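You operate a simulated robot arm through the tools that you are given. There is no shell and no other tool. Be economical: measure what you need, move in short steps, check, and stop when the job is done.

You are at the controls of a simulated two-armed robot. One attempt, no reset.

Task
On the top of the bench marked fittings, fold the blue cloth in half, so that its two short edges meet.

It is judged by the outcome, as a careful person would: the job done as asked, and still so three seconds after it is handed in. It fails if anything else is knocked over, pushed out of place, dropped, spilled or broken. Flat cloth is picked up by pressing the open fingertips on it (5 to 10 N) and closing them slowly along it; thin cloth reads only 2 to 8 mm in the jaws.

Robot
Two 7-joint arms with two-finger parallel grippers on one trunk, on a base that drives. Base frame: it is fixed to the floor where the robot stands at the start and does not move with it; the origin is under the middle of the robot, x ahead of it, y to its left, z up. Units: mm, degrees, N and s.
The left shoulder is at the start at [70, 163, 1120], the right one opposite. Places, roughly: top of the bench marked fittings [500, 0, 800]. Payload 3.43 kg a hand.
The tool frame of a hand sits at the grasp point between the pads (the TCP): z along the fingers, y along the line on which they close. The tips reach 34 mm beyond it. The gripper opens to 128 mm. The fingers are 24 mm wide and 12 mm thick; the gripper's body (48 by 130 mm) begins 96 mm behind the TCP.
Orientation is that of the tool frame in the base frame, as a unit quaternion [w, x, y, z]. With the fingers straight down and closing along the base's y, the tool's x points along the base's -x, its y along +y and its z along -z.

Tools
- The arms move only by the tool drive_tool. It takes "left_deltas", "right_deltas" or both (then of equal length, played together; a hand with none holds still); each is text: rows parted by semicolons, each of 7 numbers parted by spaces: the shift along the tool's x, y, z in units of 500 mm (1.0 is 500 mm), then the turn, a rotation vector about the tool's x, y, z in units of 180 degrees (1.0 is 180 degrees), then the opening, from 0 (shut) to 1 (fully open). In form: dx dy dz rx ry rz hand; .... A call has 1 to 12 rows; each row is the pose to reach, as a shift and turn from the pose commanded when the call began, along the tool's axes at that moment. A call with a number of a shift or a turn outside -1 to 1 is refused whole. Rows are played at 5 a second. More than 50 mm and 8.6 degrees between two rows, or a gripper value outside its range, and nothing of the call is played. A pose out of reach is approached as far as the arm can. The call stops where the force on the tool passes 40 N (or 10 N more than at its start, if that is more) or the arm is blocked; 0.2 s more then pass. The fingers move at their own pace (about 153 mm/s each) and stop on an object; they squeeze with about 24 N. The grip force told is the motor's: it shows also when the fingers shut on nothing. Time passes only in rows, and 0.2 s behind the last, so rows that repeat a pose let the fingers close. It gives the time, the measured TCP pose, the force on the tool (base axes), the opening and the grip force at its end, in the units of the frame above (readings bear some noise), with the torque about the TCP (base axes, N m) and any sound that the robot's microphone picked up.
- Cameras (640 x 400 px; columns grow to the right, rows downward): "scene" is now at [128.5, 15.3, 1319.1]; the picture's right is [0.17, -0.99, -0.00], its down [-0.77, -0.13, -0.62] and it looks along [0.61, 0.10, -0.79] (base axes); focal length 214 px, centre (320, 200). "left" rides on the left gripper at [76, 11, -160] in its tool frame; the picture's right is [-0.15, 0.99, 0.00], its down [-0.88, -0.13, -0.46] and it looks along [-0.45, -0.07, 0.89] (tool axes); focal length 234 px, centre (320, 200). "right" rides on the right gripper at [76, -11, -160] in its tool frame; the picture's right is [0.15, 0.99, 0.00], its down [-0.88, 0.13, -0.46] and it looks along [-0.45, 0.07, 0.89] (tool axes); focal length 234 px, centre (320, 200). There is no depth. A picture from a camera that has moved, and an enlarged one, comes with that camera's place and axes in the base frame and with its lens. The place of the scene camera against the robot may be out by one fixed shift of up to 12 mm in any direction.
- snapshot(camera): a new picture of that camera. No time passes.
- move_column(by): slides the trunk up (or, below 0, down) by that many mm; the arms and the scene camera ride with it, the base frame stays. It gives what a move gives, with no picture.
- drive_base(legs): drives the robot by 1 to 6 legs, each [ahead, left, turn to the left] in mm, mm and degrees, along the robot's own axes; the way and the turn of a leg run together, so that a leg with both is an arc; at most 1500 mm and 180 degrees a leg. The arms and the cameras ride along, it lands a little off, and it stops where it bumps. It gives what a move gives.
- pan_tilt(pan, tilt): turns the head with the scene camera to pan (to the left, within 86 degrees either way) and tilt (down, from -29 to 69), counted from straight ahead of the robot. It gives what a move gives.
- inspect(camera, box): a new picture of the part [left, top, right, bottom] of that camera's present view, enlarged. No time passes.
- close_job(): hands the job in; it is judged then, once.

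Work in short steps. Places have to be worked out from the pictures, the camera data and where the tool is seen: move nearer, look again, correct. Check each grasp and each placing, and mend what went wrong. You have 120 turns and 88 pictures in all, those below and enlarged ones among them. Open the grippers and draw the arms clear of the work before you hand the job in, unless the task says otherwise; then end with one line.

The tools are called after "Request:" by a JSON object that holds its "method" and its "body". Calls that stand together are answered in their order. drive_tool: Moves the arms, as the interface text tells. Its arguments: {"type":"object","properties":{"left_deltas":{"type":"string"},"right_deltas":{"type":"string"}},"required":[]} The other tools are called the same way: move_column (by) slides the trunk up or down; drive_base (legs) drives the base; pan_tilt (pan, tilt) turns the head that bears the scene camera; snapshot (camera) takes a picture; inspect (camera, box) takes an enlarged picture of a part of a camera's view; close_job () hands the job in.

At the start:

```text
t: 0.0
left_tcp_pos: [625.4, 245.6, 994.9]
left_ee_rot: [0.0, 0.0, 1.0, 0.0]
left_wrist_force: [0.3, 0.8, -0.6]
left_torque: [-0.01, 0.01, 0.02]
left_gripper_width: 128.1
left_gripper_force: 0.1
right_tcp_pos: [658.2, -352.5, 935.2]
right_ee_rot: [0.0, -0.001, 1.0, 0.0]
right_wrist_force: [-0.4, 0.4, -0.5]
right_torque: [-0.02, 0.01, 0.0]
right_gripper_width: 127.9
right_gripper_force: 0.0
trunk travel left (down, up): [-600.0, 340.0]
robot x, y, heading: [-1.5, 0.6, -0.0]
head pan, tilt: [9.5, 51.8]
```

scene: 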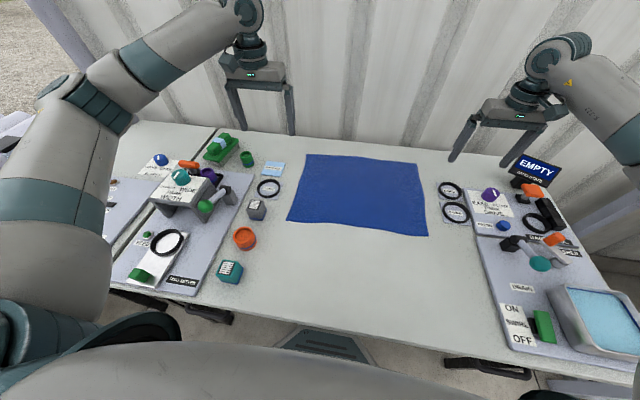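
right: 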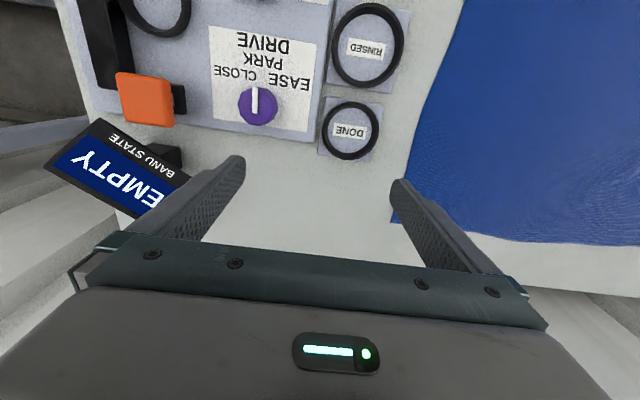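
left: 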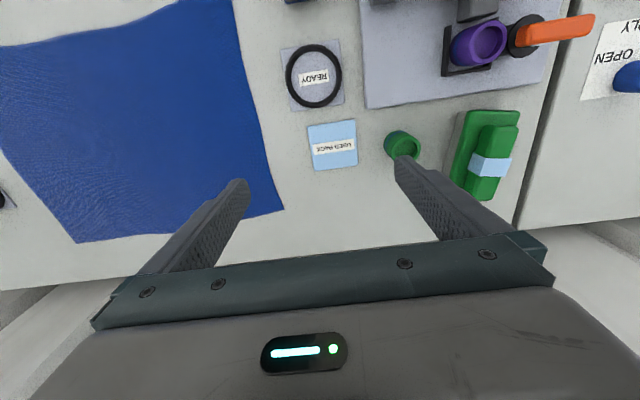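

The cloth spans roughly x 445–745 and y -235 to +163, so its short edges are the left and right ones. I plan to take both corners of the right edge, left hand near and right hand far, with the base shifted right. First I check the floor to the right.

Request:
{"method": "pan_tilt", "body": {"pan": -70, "tilt": 45}}

Request:
{"method": "snapshot", "body": {"camera": "scene"}}

Request:
{"method": "pan_tilt", "body": {"pan": 75, "tilt": 45}}

Request:
{"method": "snapshot", "body": {"camera": "scene"}}

```text
t: 1.5
left_tcp_pos: [625.2, 247.3, 993.0]
left_ee_rot: [0.0, 0.0, 1.0, 0.0]
left_wrist_force: [0.0, 0.4, 0.0]
left_torque: [-0.03, 0.01, -0.01]
left_gripper_width: 127.9
left_gripper_force: 0.1
right_tcp_pos: [656.9, -353.0, 934.8]
right_ee_rot: [0.0, 0.0, 1.0, 0.0]
right_wrist_force: [0.0, -0.2, 1.0]
right_torque: [-0.04, -0.02, 0.02]
right_gripper_width: 128.1
right_gripper_force: 0.0
trunk travel left (down, up): [-600.0, 340.0]
robot x, y, heading: [-1.2, 0.9, -0.1]
head pan, tilt: [-70.0, 45.0]
```

```text
84 pictures are left
camera scene: at [82.1, -73.5, 1328.4], right [-0.94, -0.34, 0.0], down [-0.24, 0.66, -0.71], along [0.24, -0.66, -0.71], focal length 214 px, centre (320, 200)
```

scene: 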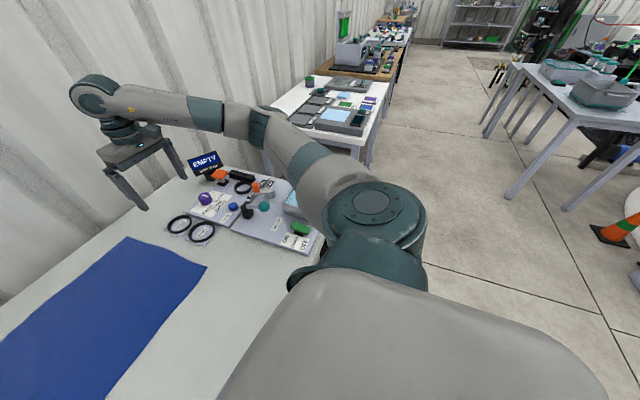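

```text
t: 3.8
left_tcp_pos: [624.2, 245.0, 993.1]
left_ee_rot: [0.0, 0.0, 1.0, -0.001]
left_wrist_force: [0.6, 0.6, -1.3]
left_torque: [0.01, 0.0, -0.02]
left_gripper_width: 127.9
left_gripper_force: 0.0
right_tcp_pos: [657.6, -352.7, 936.4]
right_ee_rot: [0.0, 0.0, 1.0, 0.001]
right_wrist_force: [-0.8, 0.7, 0.0]
right_torque: [-0.02, -0.02, 0.02]
right_gripper_width: 128.1
right_gripper_force: 0.0
trunk travel left (down, up): [-600.0, 340.0]
robot x, y, heading: [0.6, -0.3, -0.1]
head pan, tilt: [75.0, 45.0]
```

```text
83 pictures are left
camera scene: at [75.3, 81.4, 1328.4], right [0.97, -0.26, 0.0], down [-0.18, -0.68, -0.71], along [0.18, 0.68, -0.71], focal length 214 px, centre (320, 200)
```

scene: 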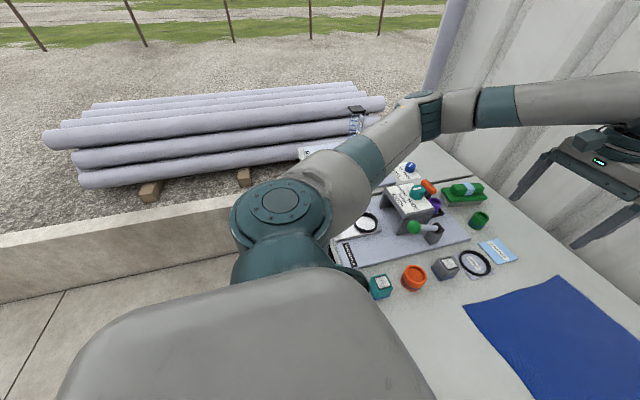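

The floor is clear to the right. I raise the trunk for clearance and then drive 330 mm right.

Request:
{"method": "move_column", "body": {"by": 100}}

Request:
{"method": "drive_base", "body": {"legs": [[0, -330, 0]]}}

Request:
{"method": "pan_tilt", "body": {"pan": 10, "tilt": 50}}

Request:
{"method": "snapshot", "body": {"camera": "scene"}}

```text
t: 5.2
left_tcp_pos: [625.9, 244.9, 1094.1]
left_ee_rot: [-0.001, 0.0, 1.0, 0.0]
left_wrist_force: [-0.1, -1.1, 0.0]
left_torque: [-0.03, -0.01, -0.02]
left_gripper_width: 128.0
left_gripper_force: 0.1
right_tcp_pos: [657.6, -352.4, 1036.4]
right_ee_rot: [0.0, 0.0, 1.0, 0.0]
right_wrist_force: [0.1, -0.6, 0.6]
right_torque: [-0.01, 0.02, 0.01]
right_gripper_width: 128.0
right_gripper_force: 0.0
trunk travel left (down, up): [-700.0, 240.0]
robot x, y, heading: [-1.9, -0.3, 0.2]
head pan, tilt: [75.0, 45.0]
```

```text
t: 7.3
left_tcp_pos: [625.0, -85.4, 1094.2]
left_ee_rot: [0.001, -0.001, 1.0, 0.0]
left_wrist_force: [0.5, -0.5, 0.0]
left_torque: [-0.01, -0.01, 0.0]
left_gripper_width: 128.0
left_gripper_force: 0.2
right_tcp_pos: [657.1, -683.9, 1034.7]
right_ee_rot: [0.0, -0.001, 1.0, 0.0]
right_wrist_force: [0.3, 0.0, 0.6]
right_torque: [-0.03, 0.02, 0.0]
right_gripper_width: 128.1
right_gripper_force: 0.0
trunk travel left (down, up): [-700.0, 240.0]
robot x, y, heading: [0.9, -335.2, 0.1]
head pan, tilt: [75.0, 45.0]
```

```text
t: 8.7
left_tcp_pos: [624.2, -85.0, 1094.2]
left_ee_rot: [0.0, -0.002, 1.0, 0.0]
left_wrist_force: [-0.5, 0.1, -0.3]
left_torque: [0.0, 0.05, -0.01]
left_gripper_width: 127.9
left_gripper_force: 0.0
right_tcp_pos: [658.2, -684.8, 1034.6]
right_ee_rot: [0.0, -0.001, 1.0, 0.001]
right_wrist_force: [0.1, -0.4, -0.3]
right_torque: [0.0, 0.01, 0.01]
right_gripper_width: 128.0
right_gripper_force: 0.1
trunk travel left (down, up): [-700.0, 240.0]
robot x, y, heading: [-0.8, -332.0, 0.0]
head pan, tilt: [10.0, 50.0]
```

```text
82 pictures are left
camera scene: at [130.4, -316.7, 1421.5], right [0.18, -0.98, 0.0], down [-0.75, -0.14, -0.64], along [0.63, 0.11, -0.77], focal length 214 px, centre (320, 200)
```

scene: 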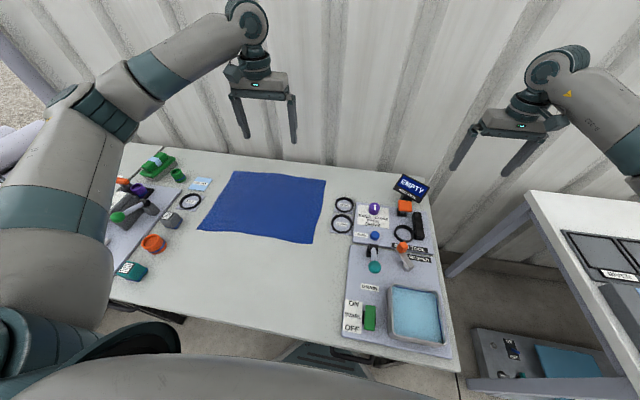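

The robot is now at y=-332. I bring both hands over the right edge: left hand over the near corner, right hand over the far corner, staying about 200 mm above the bench.

Request:
{"method": "drive_tool", "body": {"left_deltas": "0.031 -0.026 0.019 0 0 0 0.5;0.062 -0.052 0.038 0 0 0 0.5;0.092 -0.078 0.056 0 0 0 0.5;0.123 -0.104 0.075 0 0 0 0.5;0.154 -0.13 0.094 0 0 0 0.5;0.185 -0.156 0.113 0 0 0 0.5;0.216 -0.182 0.132 0 0 0 0.5;0.246 -0.208 0.15 0 0 0 0.5;0.277 -0.234 0.169 0 0 0 0.5;0.308 -0.26 0.188 0 0 0 0.5", "right_deltas": "-0.008 0.085 0.007 0 0 0 0.5;-0.017 0.17 0.014 0 0 0 0.5;-0.025 0.255 0.021 0 0 0 0.5;-0.034 0.34 0.028 0 0 0 0.5;-0.042 0.425 0.035 0 0 0 0.5;-0.05 0.51 0.042 0 0 0 0.5;-0.059 0.595 0.049 0 0 0 0.5;-0.067 0.68 0.056 0 0 0 0.5;-0.076 0.765 0.063 0 0 0 0.5;-0.084 0.85 0.07 0 0 0 0.5"}}

Request:
{"method": "snapshot", "body": {"camera": "left"}}

Request:
{"method": "snapshot", "body": {"camera": "right"}}

Request:
{"method": "snapshot", "body": {"camera": "scene"}}

```text
t: 10.9
left_tcp_pos: [472.1, -218.8, 1002.0]
left_ee_rot: [0.0, -0.002, 1.0, -0.001]
left_wrist_force: [-0.5, -0.1, 0.0]
left_torque: [-0.02, 0.0, 0.01]
left_gripper_width: 63.8
left_gripper_force: 0.0
right_tcp_pos: [699.3, -258.6, 1000.0]
right_ee_rot: [0.0, -0.001, 1.0, -0.001]
right_wrist_force: [0.4, 1.2, -0.5]
right_torque: [0.02, 0.02, -0.01]
right_gripper_width: 63.9
right_gripper_force: 0.1
trunk travel left (down, up): [-700.0, 240.0]
robot x, y, heading: [-1.2, -334.1, -0.0]
head pan, tilt: [10.0, 50.0]
```

```text
81 pictures are left
camera left: at [396.5, -205.6, 1160.0], right [0.14, 0.99, 0.0], down [0.88, -0.13, 0.46], along [0.45, -0.07, -0.89], focal length 234 px, centre (320, 200)
```

left: 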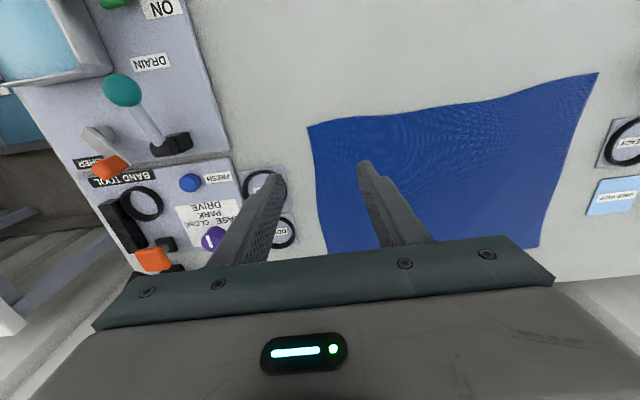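

```text
80 pictures are left
camera right: at [623.1, -270.1, 1159.9], right [-0.15, 0.99, 0.0], down [0.88, 0.13, 0.46], along [0.45, 0.07, -0.89], focal length 234 px, centre (320, 200)
```

right: 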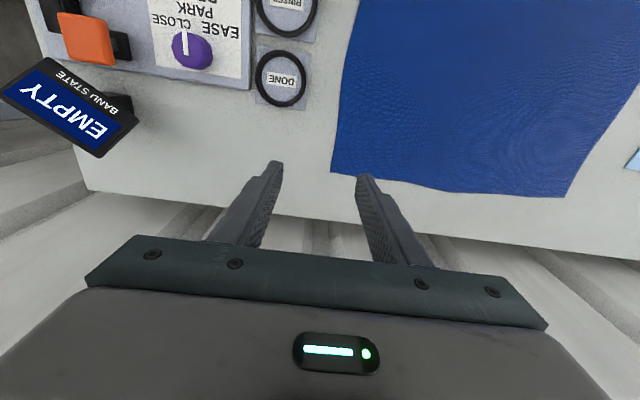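

```text
79 pictures are left
camera scene: at [130.2, -314.7, 1421.5], right [0.18, -0.98, 0.0], down [-0.75, -0.14, -0.64], along [0.63, 0.11, -0.77], focal length 214 px, centre (320, 200)
```

scene: 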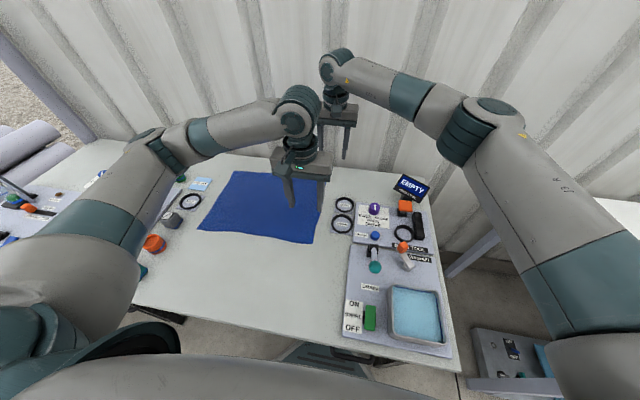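

From the wrist cameras the corners come out at near-right (455,-232), far-right (750,-231), near-left (440,164) and far-left (735,170). I lower both hands to about 10 mm above the bench, straddling the right edge with the outer finger just off the cloth.

Request:
{"method": "drive_tool", "body": {"left_deltas": "0 -0.01 0.06 0 0 0 0.47;0 -0.02 0.12 0 0 0 0.47;0 -0.036 0.18 0 0 0 0.47;0 -0.036 0.23 0 0 0 0.47;0 -0.036 0.28 0 0 0 0.47;0 -0.036 0.31 0 0 0 0.47", "right_deltas": "-0.022 0.014 0.06 0 0 0 0.47;-0.044 0.028 0.12 0 0 0 0.47;-0.066 0.043 0.18 0 0 0 0.47;-0.066 0.043 0.23 0 0 0 0.47;-0.066 0.043 0.28 0 0 0 0.47;-0.066 0.043 0.306 0 0 0 0.47"}}

Request:
{"method": "snapshot", "body": {"camera": "left"}}

Request:
{"method": "snapshot", "body": {"camera": "right"}}

```text
t: 12.3
left_tcp_pos: [472.0, -233.3, 844.3]
left_ee_rot: [0.0, -0.003, 1.0, 0.001]
left_wrist_force: [-0.1, 1.1, 0.1]
left_torque: [0.0, 0.03, 0.0]
left_gripper_width: 60.1
left_gripper_force: 0.0
right_tcp_pos: [733.6, -238.6, 845.8]
right_ee_rot: [0.0, -0.002, 1.0, 0.0]
right_wrist_force: [0.1, 0.4, 0.1]
right_torque: [-0.02, -0.03, 0.02]
right_gripper_width: 60.3
right_gripper_force: 0.1
trunk travel left (down, up): [-700.0, 240.0]
robot x, y, heading: [1.7, -332.5, 0.3]
head pan, tilt: [10.0, 50.0]
```

```text
78 pictures are left
camera left: at [396.8, -221.7, 1003.0], right [0.14, 0.99, 0.0], down [0.88, -0.13, 0.46], along [0.45, -0.07, -0.89], focal length 234 px, centre (320, 200)
```

left: 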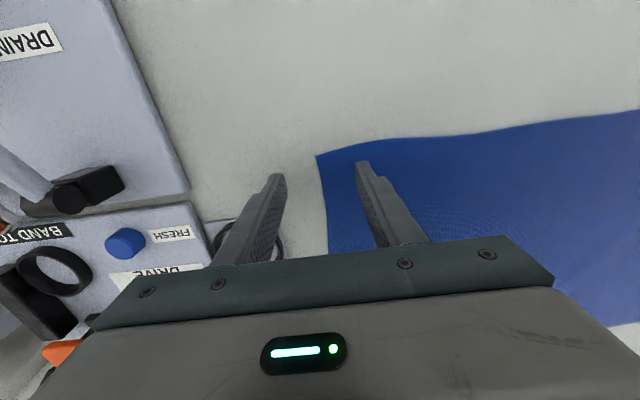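

```text
77 pictures are left
camera right: at [657.1, -251.7, 1007.1], right [-0.15, 0.99, 0.0], down [0.88, 0.13, 0.46], along [0.45, 0.07, -0.89], focal length 234 px, centre (320, 200)
```

right: 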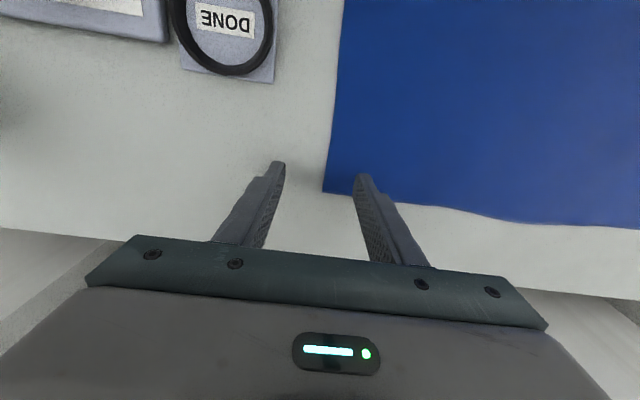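

Both fingertip pairs straddle the edge well. I lower 9 mm and check for contact.

Request:
{"method": "drive_tool", "body": {"left_deltas": "0 0 0.009 0 0 0 0.47;0 0 0.018 0 0 0 0.47", "right_deltas": "0 0 0.009 0 0 0 0.47;0 0 0.018 0 0 0 0.47"}}

```text
t: 12.9
left_tcp_pos: [471.4, -234.0, 836.3]
left_ee_rot: [0.0, -0.002, 1.0, 0.001]
left_wrist_force: [0.1, 0.6, 0.7]
left_torque: [0.06, 0.0, 0.02]
left_gripper_width: 60.1
left_gripper_force: 0.0
right_tcp_pos: [733.0, -238.3, 838.1]
right_ee_rot: [0.0, -0.001, 1.0, 0.0]
right_wrist_force: [-0.3, 0.5, 0.5]
right_torque: [-0.01, 0.0, -0.01]
right_gripper_width: 60.2
right_gripper_force: 0.1
trunk travel left (down, up): [-700.0, 240.0]
robot x, y, heading: [-1.6, -334.0, -0.1]
head pan, tilt: [10.0, 50.0]
```

No contact yet, so I go on in 2 mm steps.

Request:
{"method": "drive_tool", "body": {"left_deltas": "0 0 0.003 0 0 0 0.47;0 0 0.004 0 0 0 0.47", "right_deltas": "0 0 0.003 0 0 0 0.47;0 0 0.006 0 0 0 0.47"}}

Request:
{"method": "drive_tool", "body": {"left_deltas": "0 0 0.002 0 0 0 0.47;0 0 0.003 0 0 0 0.47", "right_deltas": "0 0 0.002 0 0 0 0.47;0 0 0.003 0 0 0 0.47"}}

```text
t: 13.5
left_tcp_pos: [471.5, -234.0, 835.5]
left_ee_rot: [0.001, -0.001, 1.0, 0.0]
left_wrist_force: [0.4, 1.6, 9.5]
left_torque: [0.36, 0.01, -0.03]
left_gripper_width: 60.6
left_gripper_force: 0.2
right_tcp_pos: [731.6, -237.7, 835.4]
right_ee_rot: [-0.001, -0.001, 1.0, 0.0]
right_wrist_force: [0.7, -0.6, -0.6]
right_torque: [-0.02, -0.02, 0.05]
right_gripper_width: 60.1
right_gripper_force: 0.0
trunk travel left (down, up): [-700.0, 240.0]
robot x, y, heading: [-0.7, -334.9, -0.1]
head pan, tilt: [10.0, 50.0]
```

```text
t: 14.1
left_tcp_pos: [471.2, -235.5, 836.0]
left_ee_rot: [0.003, -0.001, 1.0, 0.0]
left_wrist_force: [5.2, 2.8, 30.7]
left_torque: [1.19, -0.05, -0.2]
left_gripper_width: 61.6
left_gripper_force: 1.8
right_tcp_pos: [731.0, -237.7, 835.8]
right_ee_rot: [0.0, -0.001, 1.0, 0.001]
right_wrist_force: [0.2, -0.7, 1.5]
right_torque: [0.04, -0.02, -0.01]
right_gripper_width: 60.1
right_gripper_force: 0.0
trunk travel left (down, up): [-700.0, 240.0]
robot x, y, heading: [1.1, -334.7, 0.2]
head pan, tilt: [10.0, 50.0]
```

The left hand presses too hard (31 N), so I back it off 1.6 mm. The right hand only just touches, so it goes down 0.7 mm.

Request:
{"method": "drive_tool", "body": {"left_deltas": "0 0 -0.0032 0 0 0 0.47", "right_deltas": "0 0 0.0014 0 0 0 0.47"}}

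```text
t: 14.5
left_tcp_pos: [468.8, -234.5, 835.4]
left_ee_rot: [0.0, -0.002, 1.0, 0.0]
left_wrist_force: [4.3, 1.3, 16.6]
left_torque: [0.56, -0.12, -0.14]
left_gripper_width: 60.4
left_gripper_force: 0.4
right_tcp_pos: [731.3, -237.2, 835.7]
right_ee_rot: [0.001, -0.001, 1.0, 0.001]
right_wrist_force: [-2.2, -0.8, 10.1]
right_torque: [0.33, 0.1, 0.08]
right_gripper_width: 59.9
right_gripper_force: 0.1
trunk travel left (down, up): [-700.0, 240.0]
robot x, y, heading: [5.2, -331.0, 0.2]
head pan, tilt: [10.0, 50.0]
```

The right hand reads 10 N. I ease the left slightly and close both slowly.

Request:
{"method": "drive_tool", "body": {"left_deltas": "0 0 -0.001 0 0 0 0.43;0 0 -0.001 0 0 0 0.39;0 0 -0.001 0 0 0 0.35;0 0 -0.001 0 0 0 0.3;0 0 -0.001 0 0 0 0.25;0 0 -0.001 0 0 0 0.2;0 0 -0.001 0 0 0 0.15;0 0 -0.001 0 0 0 0.1;0 0 -0.001 0 0 0 0.05;0 0 -0.001 0 0 0 0;0 0 -0.001 0 0 0 0;0 0 -0.001 0 0 0 0", "right_deltas": "0 0 0 0 0 0 0.43;0 0 0 0 0 0 0.39;0 0 0 0 0 0 0.35;0 0 0 0 0 0 0.3;0 0 0 0 0 0 0.25;0 0 0 0 0 0 0.2;0 0 0 0 0 0 0.15;0 0 0 0 0 0 0.1;0 0 0 0 0 0 0.05;0 0 0 0 0 0 0;0 0 0 0 0 0 0;0 0 0 0 0 0 0"}}

Request:
{"method": "snapshot", "body": {"camera": "left"}}

Request:
{"method": "snapshot", "body": {"camera": "right"}}

```text
t: 17.1
left_tcp_pos: [469.6, -234.7, 835.1]
left_ee_rot: [0.001, -0.002, 1.0, 0.0]
left_wrist_force: [0.8, 0.6, 1.2]
left_torque: [-0.03, -0.02, -0.07]
left_gripper_width: 10.4
left_gripper_force: 24.2
right_tcp_pos: [731.4, -237.8, 835.5]
right_ee_rot: [0.002, -0.001, 1.0, 0.0]
right_wrist_force: [1.2, -0.7, 23.6]
right_torque: [-0.01, 0.03, 0.0]
right_gripper_width: 0.0
right_gripper_force: 24.2
trunk travel left (down, up): [-700.0, 240.0]
robot x, y, heading: [0.4, -333.6, 0.1]
head pan, tilt: [10.0, 50.0]
```

```text
76 pictures are left
camera left: at [393.3, -222.6, 994.8], right [0.14, 0.99, 0.0], down [0.88, -0.13, 0.46], along [0.45, -0.06, -0.89], focal length 234 px, centre (320, 200)
```

left: 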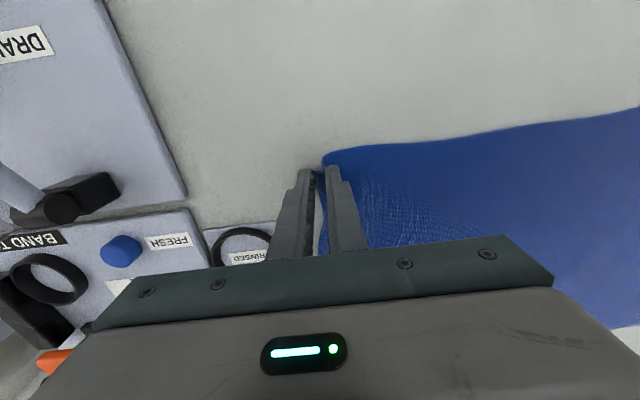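

```text
75 pictures are left
camera right: at [654.9, -250.3, 996.0], right [-0.15, 0.99, 0.0], down [0.88, 0.13, 0.46], along [0.45, 0.07, -0.89], focal length 234 px, centre (320, 200)
```

right: 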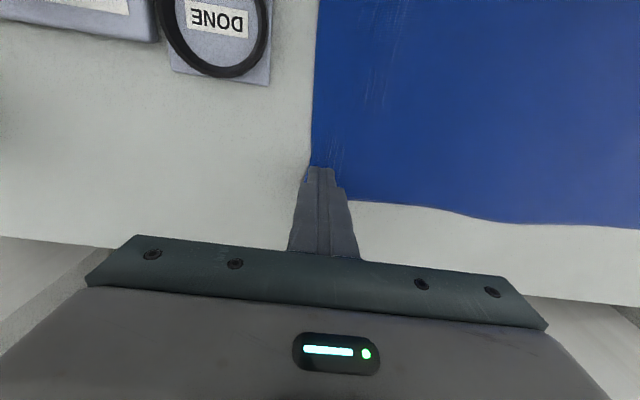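

The left hand holds cloth (10.4 mm). The right shut on nothing. I lift the right hand, reopen it and look.

Request:
{"method": "drive_tool", "body": {"right_deltas": "0 0 -0.03 0 0 0 0;0 0 -0.06 0 0 0 0.4;0 0 -0.06 0 0 0 0.4"}}

Request:
{"method": "snapshot", "body": {"camera": "right"}}

Request:
{"method": "inspect", "body": {"camera": "left", "box": [220, 120, 420, 260]}}

```text
t: 17.9
left_tcp_pos: [471.1, -233.1, 834.6]
left_ee_rot: [0.0, -0.002, 1.0, 0.0]
left_wrist_force: [2.3, 0.1, 11.3]
left_torque: [0.12, -0.09, -0.04]
left_gripper_width: 10.8
left_gripper_force: 24.2
right_tcp_pos: [732.9, -239.4, 863.3]
right_ee_rot: [-0.001, -0.001, 1.0, 0.0]
right_wrist_force: [1.1, -0.3, 0.2]
right_torque: [0.0, 0.03, 0.01]
right_gripper_width: 51.1
right_gripper_force: 0.0
trunk travel left (down, up): [-700.0, 240.0]
robot x, y, heading: [2.8, -332.0, -0.1]
head pan, tilt: [10.0, 50.0]
```

```text
74 pictures are left
camera right: at [656.7, -251.6, 1024.2], right [-0.15, 0.99, 0.0], down [0.88, 0.13, 0.46], along [0.45, 0.07, -0.89], focal length 234 px, centre (320, 200)
```

right: 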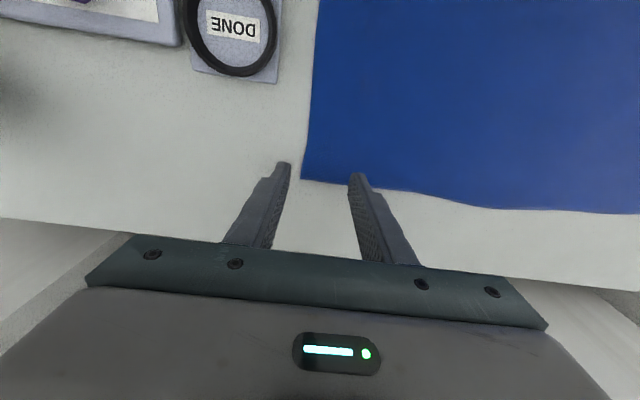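

```text
2.86 times, centred on (320, 190) of left
camera zoom: at [395.0, -222.4, 994.3], right [0.14, 0.99, 0.0], down [0.88, -0.13, 0.46], along [0.45, -0.07, -0.89], focal length 669 px, centre (320, 229)
```

zoom: 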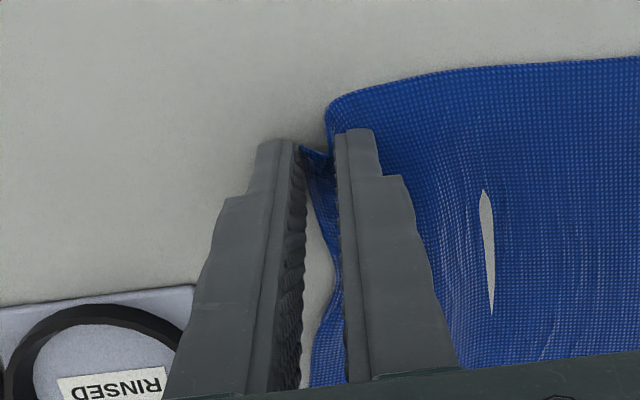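

The far corner was dragged out to about y=-257. I retry with both fingertips on the cloth: centre at y=-225, opening 40 mm.

Request:
{"method": "drive_tool", "body": {"right_deltas": "0 0.029 0 0 0 0 0.32;0 0.029 0.02 0 0 0 0.32;0 0.029 0.04 0 0 0 0.32;0 0.029 0.053 0 0 0 0.32;0 0.029 0.055 0 0 0 0.32"}}

```text
t: 19.1
left_tcp_pos: [469.6, -234.1, 835.8]
left_ee_rot: [0.0, -0.002, 1.0, 0.001]
left_wrist_force: [3.0, 1.4, 14.7]
left_torque: [0.16, -0.08, -0.04]
left_gripper_width: 10.8
left_gripper_force: 24.1
right_tcp_pos: [731.4, -223.9, 835.0]
right_ee_rot: [0.001, -0.001, 1.0, -0.001]
right_wrist_force: [0.5, -0.1, -0.3]
right_torque: [0.0, 0.0, 0.01]
right_gripper_width: 41.1
right_gripper_force: 0.0
trunk travel left (down, up): [-700.0, 240.0]
robot x, y, heading: [-0.9, -332.5, 0.1]
head pan, tilt: [10.0, 50.0]
```

Still no contact. I go down 1 mm more and read the force.

Request:
{"method": "drive_tool", "body": {"right_deltas": "0 0 0.0012 0 0 0 0.32;0 0 0.002 0 0 0 0.32"}}

```text
t: 19.7
left_tcp_pos: [469.4, -234.2, 836.1]
left_ee_rot: [0.0, -0.001, 1.0, 0.0]
left_wrist_force: [2.4, 1.2, 13.2]
left_torque: [0.16, -0.15, -0.07]
left_gripper_width: 10.5
left_gripper_force: 24.3
right_tcp_pos: [733.5, -224.0, 836.1]
right_ee_rot: [0.001, -0.002, 1.0, -0.001]
right_wrist_force: [-2.1, 0.4, 5.3]
right_torque: [-0.03, 0.04, 0.01]
right_gripper_width: 41.0
right_gripper_force: 0.1
trunk travel left (down, up): [-700.0, 240.0]
robot x, y, heading: [4.4, -334.6, 0.0]
head pan, tilt: [10.0, 50.0]
```

The right hand now reads 5 N, which is within the stated range. I close slowly.

Request:
{"method": "drive_tool", "body": {"right_deltas": "0 0 0.0004 0 0 0 0.29;0 0 0.0004 0 0 0 0.26;0 0 0.0004 0 0 0 0.23;0 0 0.0004 0 0 0 0.2;0 0 0.0004 0 0 0 0.16;0 0 0.0004 0 0 0 0.12;0 0 0.0004 0 0 0 0.08;0 0 0.0004 0 0 0 0.04;0 0 0.0004 0 0 0 0;0 0 0.0004 0 0 0 0"}}

Request:
{"method": "snapshot", "body": {"camera": "right"}}

```text
t: 21.9
left_tcp_pos: [469.8, -234.8, 835.1]
left_ee_rot: [0.001, -0.002, 1.0, 0.0]
left_wrist_force: [1.5, -0.6, 5.6]
left_torque: [0.06, -0.07, -0.01]
left_gripper_width: 10.4
left_gripper_force: 23.9
right_tcp_pos: [731.2, -224.1, 835.3]
right_ee_rot: [0.0, -0.002, 1.0, 0.0]
right_wrist_force: [-0.5, 0.2, 14.7]
right_torque: [-0.03, 0.01, 0.03]
right_gripper_width: 2.7
right_gripper_force: 23.4
trunk travel left (down, up): [-700.0, 240.0]
robot x, y, heading: [1.3, -334.4, 0.1]
head pan, tilt: [10.0, 50.0]
```

```text
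72 pictures are left
camera right: at [655.5, -236.5, 996.2], right [-0.15, 0.99, 0.0], down [0.88, 0.13, 0.46], along [0.45, 0.07, -0.89], focal length 234 px, centre (320, 200)
```

right: 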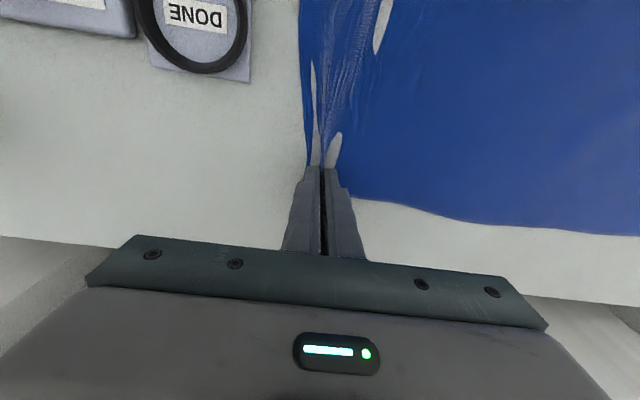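

The right hand grips at 2.7 mm. I lift both hands 50 mm together while moving 30 mm left, then check.

Request:
{"method": "drive_tool", "body": {"left_deltas": "0 0.01 -0.03 0 0 0 0;0 0.03 -0.06 0 0 0 0;0 0.06 -0.1 0 0 0 0", "right_deltas": "0 0.01 -0.03 0 0 0 0;0 0.03 -0.06 0 0 0 0;0 0.06 -0.1 0 0 0 0"}}

Request:
{"method": "snapshot", "body": {"camera": "left"}}

Request:
{"method": "snapshot", "body": {"camera": "right"}}

Request:
{"method": "snapshot", "body": {"camera": "scene"}}

```text
t: 22.7
left_tcp_pos: [468.7, -202.1, 885.3]
left_ee_rot: [0.0, -0.001, 1.0, -0.001]
left_wrist_force: [0.1, 0.0, 0.4]
left_torque: [-0.03, -0.04, -0.01]
left_gripper_width: 10.7
left_gripper_force: 23.7
right_tcp_pos: [731.8, -192.4, 884.1]
right_ee_rot: [0.001, -0.001, 1.0, 0.001]
right_wrist_force: [-0.1, 1.2, 0.5]
right_torque: [-0.06, 0.0, 0.01]
right_gripper_width: 2.4
right_gripper_force: 24.1
trunk travel left (down, up): [-700.0, 240.0]
robot x, y, heading: [1.1, -329.1, 0.1]
head pan, tilt: [10.0, 50.0]
```

```text
71 pictures are left
camera left: at [393.2, -189.8, 1044.0], right [0.14, 0.99, 0.0], down [0.88, -0.13, 0.46], along [0.45, -0.07, -0.89], focal length 234 px, centre (320, 200)
```

left: 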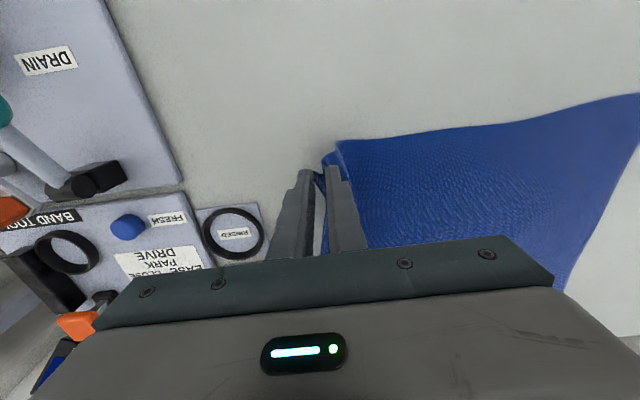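

```text
70 pictures are left
camera right: at [655.1, -205.3, 1045.5], right [-0.15, 0.99, 0.0], down [0.88, 0.13, 0.46], along [0.45, 0.07, -0.89], focal length 234 px, centre (320, 200)
```

right: 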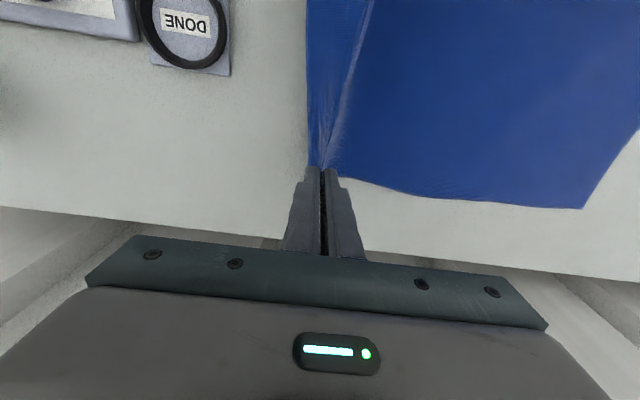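

```text
69 pictures are left
camera scene: at [129.3, -314.5, 1421.4], right [0.18, -0.98, 0.0], down [-0.75, -0.14, -0.64], along [0.63, 0.11, -0.77], focal length 214 px, centre (320, 200)
```

scene: 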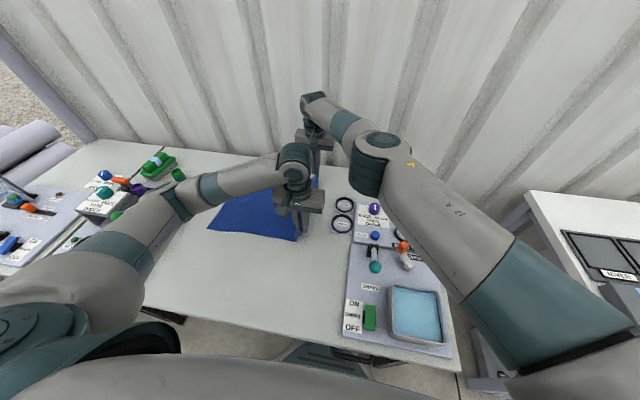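

Both corners are held and rising evenly. I raise the hands to tip height of about 115 mm, then carry the edge left mostly with the base.

Request:
{"method": "drive_tool", "body": {"left_deltas": "0 0.02 -0.04 0 0 0 0;0 0.04 -0.08 0 0 0 0;0 0.06 -0.13 0 0 0 0", "right_deltas": "0 0.02 -0.04 0 0 0 0;0 0.04 -0.08 0 0 0 0;0 0.06 -0.13 0 0 0 0"}}

Request:
{"method": "drive_base", "body": {"legs": [[0, 150, 0]]}}

Request:
{"method": "snapshot", "body": {"camera": "scene"}}

Request:
{"method": "snapshot", "body": {"camera": "left"}}

```text
t: 23.5
left_tcp_pos: [472.2, -173.2, 949.3]
left_ee_rot: [0.0, -0.002, 1.0, -0.001]
left_wrist_force: [0.4, 1.3, 0.5]
left_torque: [-0.05, -0.02, -0.03]
left_gripper_width: 10.0
left_gripper_force: 23.7
right_tcp_pos: [723.5, -177.5, 950.7]
right_ee_rot: [0.0, -0.001, 1.0, 0.0]
right_wrist_force: [-0.5, 0.5, -0.5]
right_torque: [-0.01, -0.04, -0.01]
right_gripper_width: 2.5
right_gripper_force: 23.7
right hand out of reach, approached as far as the arm can: row 1, 2, 3
trunk travel left (down, up): [-700.0, 240.0]
robot x, y, heading: [-0.8, -335.2, 0.4]
head pan, tilt: [10.0, 50.0]
```

```text
t: 24.9
left_tcp_pos: [472.2, -21.6, 950.8]
left_ee_rot: [0.0, -0.002, 1.0, 0.0]
left_wrist_force: [0.3, -0.1, 0.6]
left_torque: [0.01, -0.01, -0.04]
left_gripper_width: 10.5
left_gripper_force: 24.0
right_tcp_pos: [722.4, -24.8, 951.4]
right_ee_rot: [0.0, -0.003, 1.0, 0.0]
right_wrist_force: [0.2, 0.9, -0.2]
right_torque: [0.01, -0.01, 0.0]
right_gripper_width: 2.6
right_gripper_force: 23.7
trunk travel left (down, up): [-700.0, 240.0]
robot x, y, heading: [-3.7, -182.3, 0.2]
head pan, tilt: [10.0, 50.0]
```

```text
68 pictures are left
camera scene: at [129.7, -165.3, 1421.5], right [0.18, -0.98, 0.0], down [-0.75, -0.14, -0.64], along [0.63, 0.11, -0.77], focal length 214 px, centre (320, 200)
```

scene: 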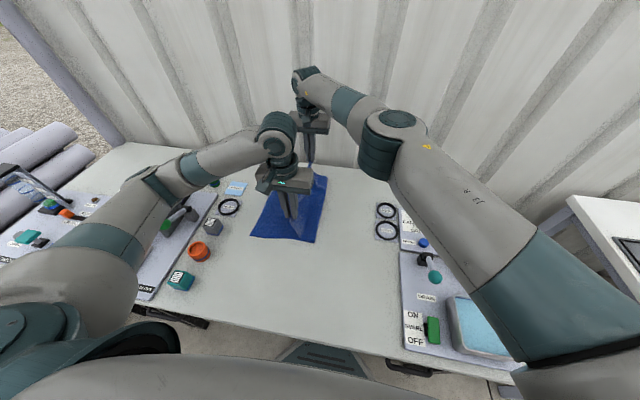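

```text
67 pictures are left
camera left: at [395.9, -9.7, 1108.4], right [0.14, 0.99, 0.0], down [0.88, -0.13, 0.46], along [0.45, -0.06, -0.89], focal length 234 px, centre (320, 200)
```

left: 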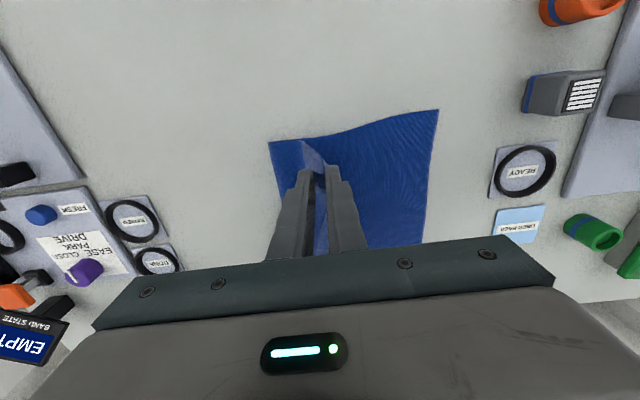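

The lower half slid a bit, so its left edge is now near y≈125. I drive another 120 mm left and look again.

Request:
{"method": "drive_base", "body": {"legs": [[0, 120, 0]]}}

Request:
{"method": "snapshot", "body": {"camera": "scene"}}

Request:
{"method": "snapshot", "body": {"camera": "left"}}

Request:
{"method": "snapshot", "body": {"camera": "right"}}

```text
t: 26.1
left_tcp_pos: [470.6, 97.7, 949.9]
left_ee_rot: [0.0, -0.005, 1.0, 0.0]
left_wrist_force: [0.3, -0.3, 0.4]
left_torque: [-0.02, 0.01, 0.0]
left_gripper_width: 10.3
left_gripper_force: 24.2
right_tcp_pos: [723.6, 94.9, 949.2]
right_ee_rot: [0.001, -0.003, 1.0, 0.0]
right_wrist_force: [-0.1, 0.2, -0.3]
right_torque: [-0.01, 0.01, -0.01]
right_gripper_width: 2.6
right_gripper_force: 23.9
trunk travel left (down, up): [-700.0, 240.0]
robot x, y, heading: [-2.1, -66.3, 0.5]
head pan, tilt: [10.0, 50.0]
```

```text
66 pictures are left
camera scene: at [129.0, -46.4, 1421.5], right [0.18, -0.98, 0.0], down [-0.75, -0.14, -0.64], along [0.63, 0.12, -0.77], focal length 214 px, centre (320, 200)
```

scene: 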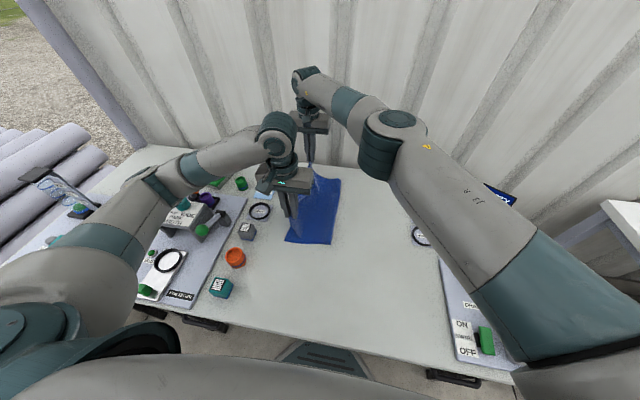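

```text
65 pictures are left
camera left: at [395.0, 109.4, 1108.4], right [0.14, 0.99, 0.0], down [0.88, -0.12, 0.46], along [0.45, -0.06, -0.89], focal length 234 px, centre (320, 200)
```

left: 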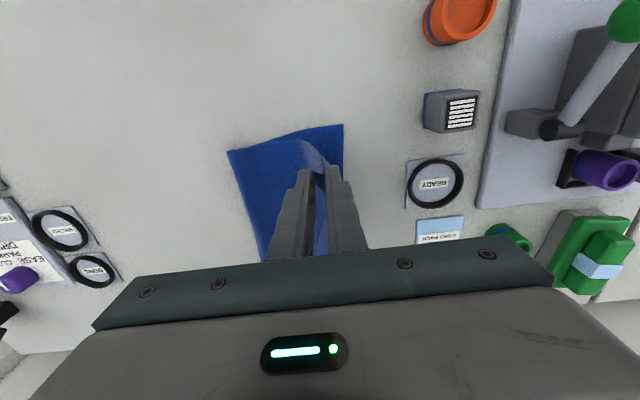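

```text
64 pictures are left
camera right: at [647.0, 81.5, 1110.5], right [-0.15, 0.99, 0.0], down [0.88, 0.14, 0.46], along [0.45, 0.07, -0.89], focal length 234 px, centre (320, 200)
```

right: 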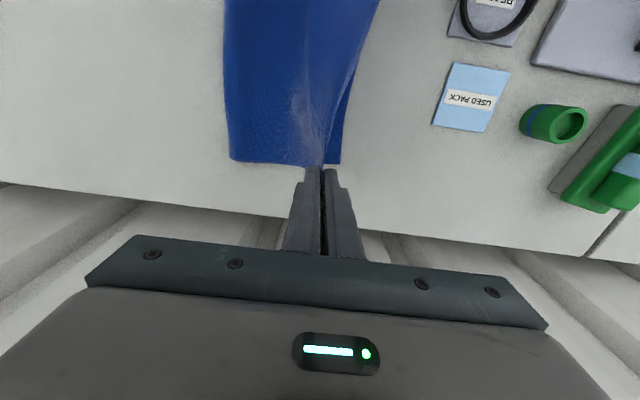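

The bottom layer's left edge is at y≈130 (near corner (449,132), far (743,126)), so x is already aligned. I drive 25 mm more and lower most of the way.

Request:
{"method": "drive_base", "body": {"legs": [[0, 25, 0]]}}

Request:
{"method": "drive_tool", "body": {"left_deltas": "0 0 0.04 0 0 0 0;0 0 0.08 0 0 0 0;0 0 0.12 0 0 0 0;0 0 0.16 0 0 0 0", "right_deltas": "0 0 0.04 0 0 0 0;0 0 0.08 0 0 0 0;0 0 0.12 0 0 0 0;0 0 0.16 0 0 0 0"}}

Request:
{"method": "snapshot", "body": {"camera": "left"}}

Request:
{"method": "snapshot", "body": {"camera": "right"}}

```text
t: 26.9
left_tcp_pos: [470.2, 120.2, 950.1]
left_ee_rot: [0.0, -0.003, 1.0, 0.001]
left_wrist_force: [-0.2, -0.6, 0.0]
left_torque: [0.04, 0.0, -0.03]
left_gripper_width: 10.5
left_gripper_force: 24.3
right_tcp_pos: [723.5, 116.4, 949.6]
right_ee_rot: [0.0, -0.003, 1.0, 0.001]
right_wrist_force: [0.5, -0.7, -0.4]
right_torque: [0.04, 0.0, 0.0]
right_gripper_width: 2.3
right_gripper_force: 23.6
trunk travel left (down, up): [-700.0, 240.0]
robot x, y, heading: [-1.4, -40.8, 0.5]
head pan, tilt: [10.0, 50.0]
```

```text
t: 27.9
left_tcp_pos: [468.0, 123.6, 870.7]
left_ee_rot: [0.0, -0.003, 1.0, -0.002]
left_wrist_force: [0.3, 0.6, 0.1]
left_torque: [-0.03, -0.02, -0.04]
left_gripper_width: 10.4
left_gripper_force: 23.9
right_tcp_pos: [719.8, 115.7, 870.3]
right_ee_rot: [0.001, -0.001, 1.0, 0.001]
right_wrist_force: [0.3, 1.5, 0.1]
right_torque: [0.05, 0.02, 0.0]
right_gripper_width: 2.5
right_gripper_force: 23.7
right hand out of reach, approached as far as the arm can: row 4
trunk travel left (down, up): [-700.0, 240.0]
robot x, y, heading: [-3.0, -41.5, 0.4]
head pan, tilt: [10.0, 50.0]
```

```text
63 pictures are left
camera left: at [393.9, 136.1, 1029.2], right [0.14, 0.99, 0.0], down [0.88, -0.12, 0.46], along [0.45, -0.07, -0.89], focal length 234 px, centre (320, 200)
```

left: 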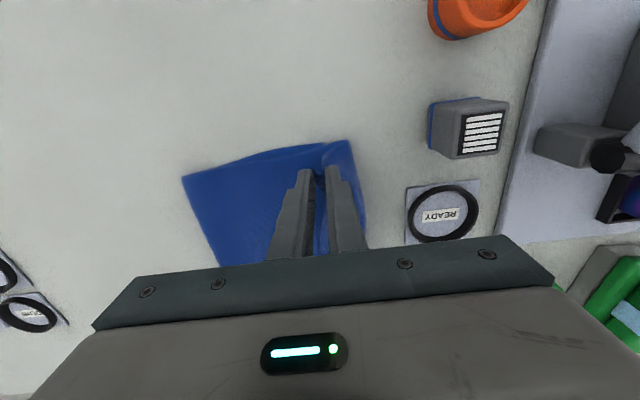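

```text
62 pictures are left
camera right: at [643.5, 103.0, 1030.2], right [-0.15, 0.99, 0.0], down [0.88, 0.13, 0.46], along [0.45, 0.07, -0.89], focal length 234 px, centre (320, 200)
```

right: 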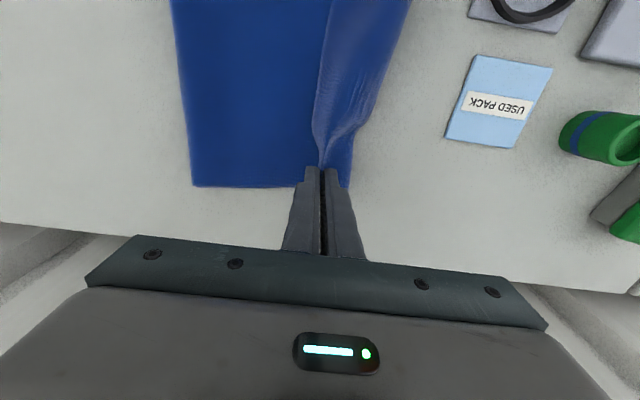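

The top layer bulges because the fold line sits too far left, at y≈-17 instead of about -70. I undo part of the motion by raising both hands and moving them back right, so that more of the lower layer lies down, then come back over on a proper arc.

Request:
{"method": "drive_tool", "body": {"left_deltas": "0 -0.03 -0.06 0 0 0 0;0 -0.07 -0.11 0 0 0 0;0 -0.11 -0.16 0 0 0 0;0 -0.16 -0.2 0 0 0 0;0 -0.2 -0.22 0 0 0 0", "right_deltas": "0 -0.03 -0.06 0 0 0 0;0 -0.07 -0.11 0 0 0 0;0 -0.11 -0.16 0 0 0 0;0 -0.16 -0.2 0 0 0 0;0 -0.2 -0.22 0 0 0 0"}}

Request:
{"method": "drive_base", "body": {"legs": [[0, -140, 0]]}}

Request:
{"method": "snapshot", "body": {"camera": "scene"}}

Request:
{"method": "snapshot", "body": {"camera": "left"}}

```text
t: 29.1
left_tcp_pos: [468.9, 22.3, 979.7]
left_ee_rot: [-0.001, -0.003, 1.0, 0.001]
left_wrist_force: [0.6, -0.3, 0.0]
left_torque: [0.0, 0.02, -0.02]
left_gripper_width: 10.5
left_gripper_force: 24.2
right_tcp_pos: [718.6, 16.7, 981.0]
right_ee_rot: [0.0, -0.002, 1.0, 0.0]
right_wrist_force: [-0.3, 0.3, 0.2]
right_torque: [-0.01, 0.01, 0.01]
right_gripper_width: 2.9
right_gripper_force: 24.4
trunk travel left (down, up): [-700.0, 240.0]
robot x, y, heading: [0.8, -42.4, 0.2]
head pan, tilt: [10.0, 50.0]
```

```text
t: 30.5
left_tcp_pos: [469.6, -121.8, 979.7]
left_ee_rot: [0.001, -0.003, 1.0, 0.0]
left_wrist_force: [-0.1, 0.3, -0.1]
left_torque: [-0.02, 0.04, -0.01]
left_gripper_width: 10.4
left_gripper_force: 23.4
right_tcp_pos: [719.4, -127.5, 979.9]
right_ee_rot: [-0.001, -0.002, 1.0, -0.001]
right_wrist_force: [-0.3, 0.3, -0.2]
right_torque: [0.02, -0.01, 0.05]
right_gripper_width: 2.8
right_gripper_force: 23.6
trunk travel left (down, up): [-700.0, 240.0]
robot x, y, heading: [2.5, -184.0, 0.3]
head pan, tilt: [10.0, 50.0]
```

```text
61 pictures are left
camera scene: at [129.7, -165.9, 1421.4], right [0.18, -0.98, 0.0], down [-0.75, -0.14, -0.64], along [0.63, 0.11, -0.77], focal length 214 px, centre (320, 200)
```

scene: 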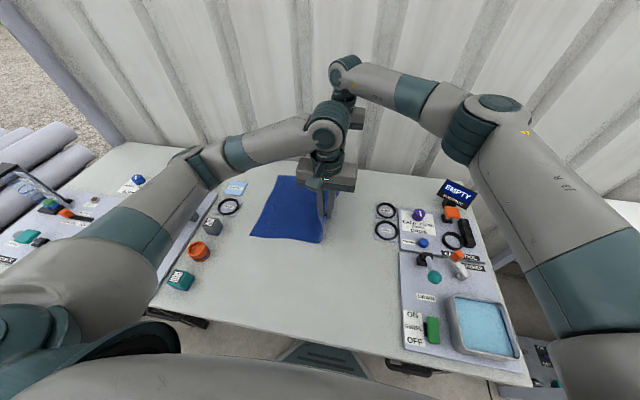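

```text
60 pictures are left
camera left: at [394.9, -109.9, 1138.2], right [0.14, 0.99, 0.0], down [0.88, -0.12, 0.46], along [0.45, -0.07, -0.89], focal length 234 px, centre (320, 200)
```

left: 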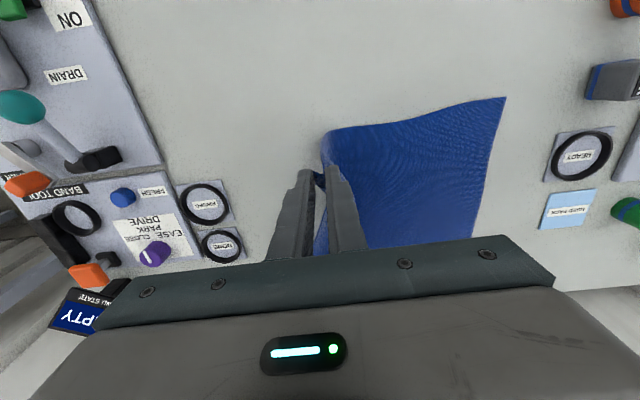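

The left edge stayed at y≈127 and the cloth now hangs almost vertically near y≈-100. I return in stages along an arc about y≈-70, alternating base steps and lowering.

Request:
{"method": "drive_base", "body": {"legs": [[0, 60, 0]]}}

Request:
{"method": "drive_base", "body": {"legs": [[0, 60, 0]]}}

Request:
{"method": "snapshot", "body": {"camera": "left"}}

Request:
{"method": "snapshot", "body": {"camera": "right"}}

```text
t: 31.5
left_tcp_pos: [471.0, -65.2, 979.2]
left_ee_rot: [0.001, -0.002, 1.0, 0.0]
left_wrist_force: [0.0, 0.9, 0.4]
left_torque: [-0.03, 0.02, -0.02]
left_gripper_width: 10.4
left_gripper_force: 23.6
right_tcp_pos: [718.8, -71.6, 979.7]
right_ee_rot: [0.0, -0.002, 1.0, 0.001]
right_wrist_force: [0.5, 0.9, 0.0]
right_torque: [-0.01, -0.03, 0.01]
right_gripper_width: 2.9
right_gripper_force: 24.6
trunk travel left (down, up): [-700.0, 240.0]
robot x, y, heading: [0.7, -124.2, 0.1]
head pan, tilt: [10.0, 50.0]
```

```text
t: 32.4
left_tcp_pos: [469.5, -8.6, 979.6]
left_ee_rot: [0.0, -0.001, 1.0, 0.0]
left_wrist_force: [0.7, -0.4, -0.1]
left_torque: [0.03, -0.03, 0.01]
left_gripper_width: 10.5
left_gripper_force: 23.9
right_tcp_pos: [719.2, -14.8, 980.6]
right_ee_rot: [-0.001, 0.0, 1.0, -0.001]
right_wrist_force: [0.3, -0.8, -0.4]
right_torque: [0.03, -0.01, 0.01]
right_gripper_width: 2.6
right_gripper_force: 24.0
trunk travel left (down, up): [-700.0, 240.0]
robot x, y, heading: [-3.2, -64.0, 0.2]
head pan, tilt: [10.0, 50.0]
```

```text
59 pictures are left
camera left: at [394.5, 4.0, 1138.4], right [0.14, 0.99, 0.0], down [0.88, -0.13, 0.46], along [0.45, -0.07, -0.89], focal length 234 px, centre (320, 200)
```

left: 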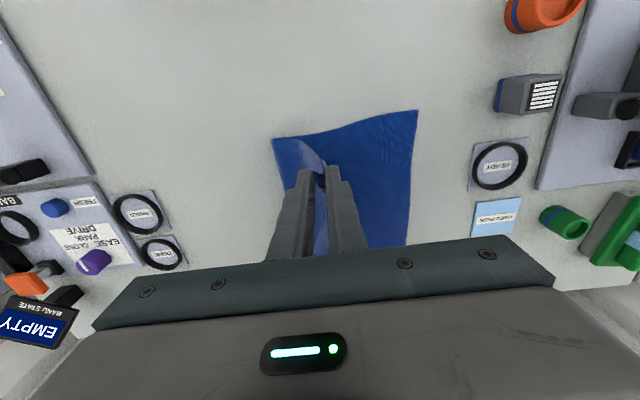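

```text
58 pictures are left
camera right: at [643.3, -27.4, 1141.0], right [-0.15, 0.99, 0.0], down [0.88, 0.13, 0.46], along [0.45, 0.07, -0.89], focal length 234 px, centre (320, 200)
```

right: 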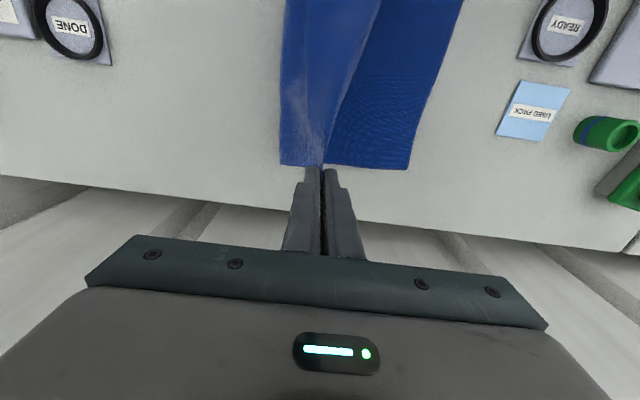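

The fold line is now at y≈-72, with the bottom edge at y≈128, which is about right. I continue the arc down with the arms.

Request:
{"method": "drive_tool", "body": {"left_deltas": "0 0.03 0.01 0 0 0 0;0 0.06 0.03 0 0 0 0;0 0.08 0.055 0 0 0 0;0 0.1 0.085 0 0 0 0;0 0.12 0.12 0 0 0 0", "right_deltas": "0 0.03 0.01 0 0 0 0;0 0.06 0.03 0 0 0 0;0 0.08 0.055 0 0 0 0;0 0.1 0.085 0 0 0 0;0 0.12 0.12 0 0 0 0"}}

Request:
{"method": "drive_base", "body": {"legs": [[0, 40, 0]]}}

Request:
{"method": "snapshot", "body": {"camera": "left"}}

Request:
{"method": "snapshot", "body": {"camera": "right"}}

```text
t: 33.6
left_tcp_pos: [470.4, 53.3, 918.0]
left_ee_rot: [0.0, -0.001, 1.0, -0.001]
left_wrist_force: [0.0, -0.1, -0.1]
left_torque: [0.0, -0.02, -0.04]
left_gripper_width: 10.3
left_gripper_force: 23.7
right_tcp_pos: [719.2, 45.3, 918.2]
right_ee_rot: [0.0, 0.0, 1.0, -0.001]
right_wrist_force: [0.7, 0.4, 0.8]
right_torque: [-0.01, 0.01, 0.0]
right_gripper_width: 2.7
right_gripper_force: 24.2
trunk travel left (down, up): [-700.0, 240.0]
robot x, y, heading: [-1.9, -67.6, 0.2]
head pan, tilt: [10.0, 50.0]
```

```text
t: 34.5
left_tcp_pos: [469.9, 90.3, 918.4]
left_ee_rot: [0.0, 0.0, 1.0, 0.0]
left_wrist_force: [0.7, 1.1, -0.8]
left_torque: [0.02, 0.0, -0.04]
left_gripper_width: 10.4
left_gripper_force: 24.1
right_tcp_pos: [718.5, 81.4, 919.4]
right_ee_rot: [0.0, 0.0, 1.0, 0.001]
right_wrist_force: [0.4, 0.4, -0.2]
right_torque: [0.02, -0.02, 0.0]
right_gripper_width: 2.5
right_gripper_force: 24.4
trunk travel left (down, up): [-700.0, 240.0]
robot x, y, heading: [-0.5, -27.8, 0.2]
head pan, tilt: [10.0, 50.0]
```

```text
57 pictures are left
camera left: at [394.9, 102.1, 1077.3], right [0.15, 0.99, 0.0], down [0.88, -0.13, 0.46], along [0.45, -0.07, -0.89], focal length 234 px, centre (320, 200)
```

left: 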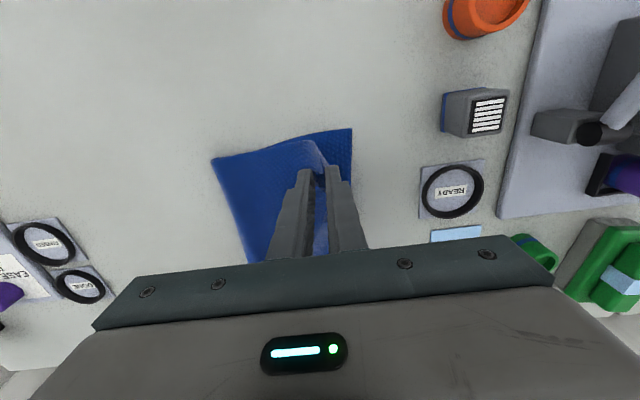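

```text
56 pictures are left
camera right: at [642.7, 69.2, 1079.9], right [-0.15, 0.99, 0.0], down [0.88, 0.13, 0.46], along [0.45, 0.07, -0.89], focal length 234 px, centre (320, 200)
```

right: 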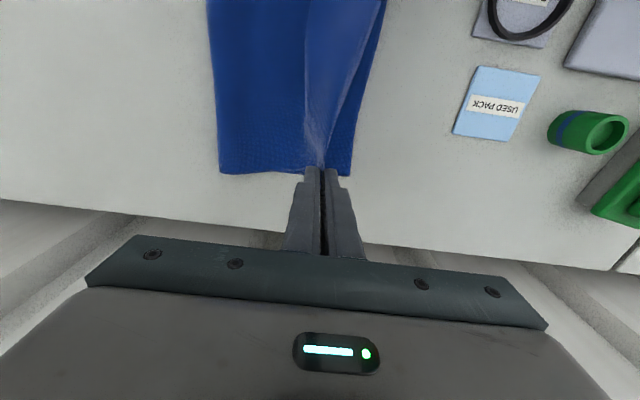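

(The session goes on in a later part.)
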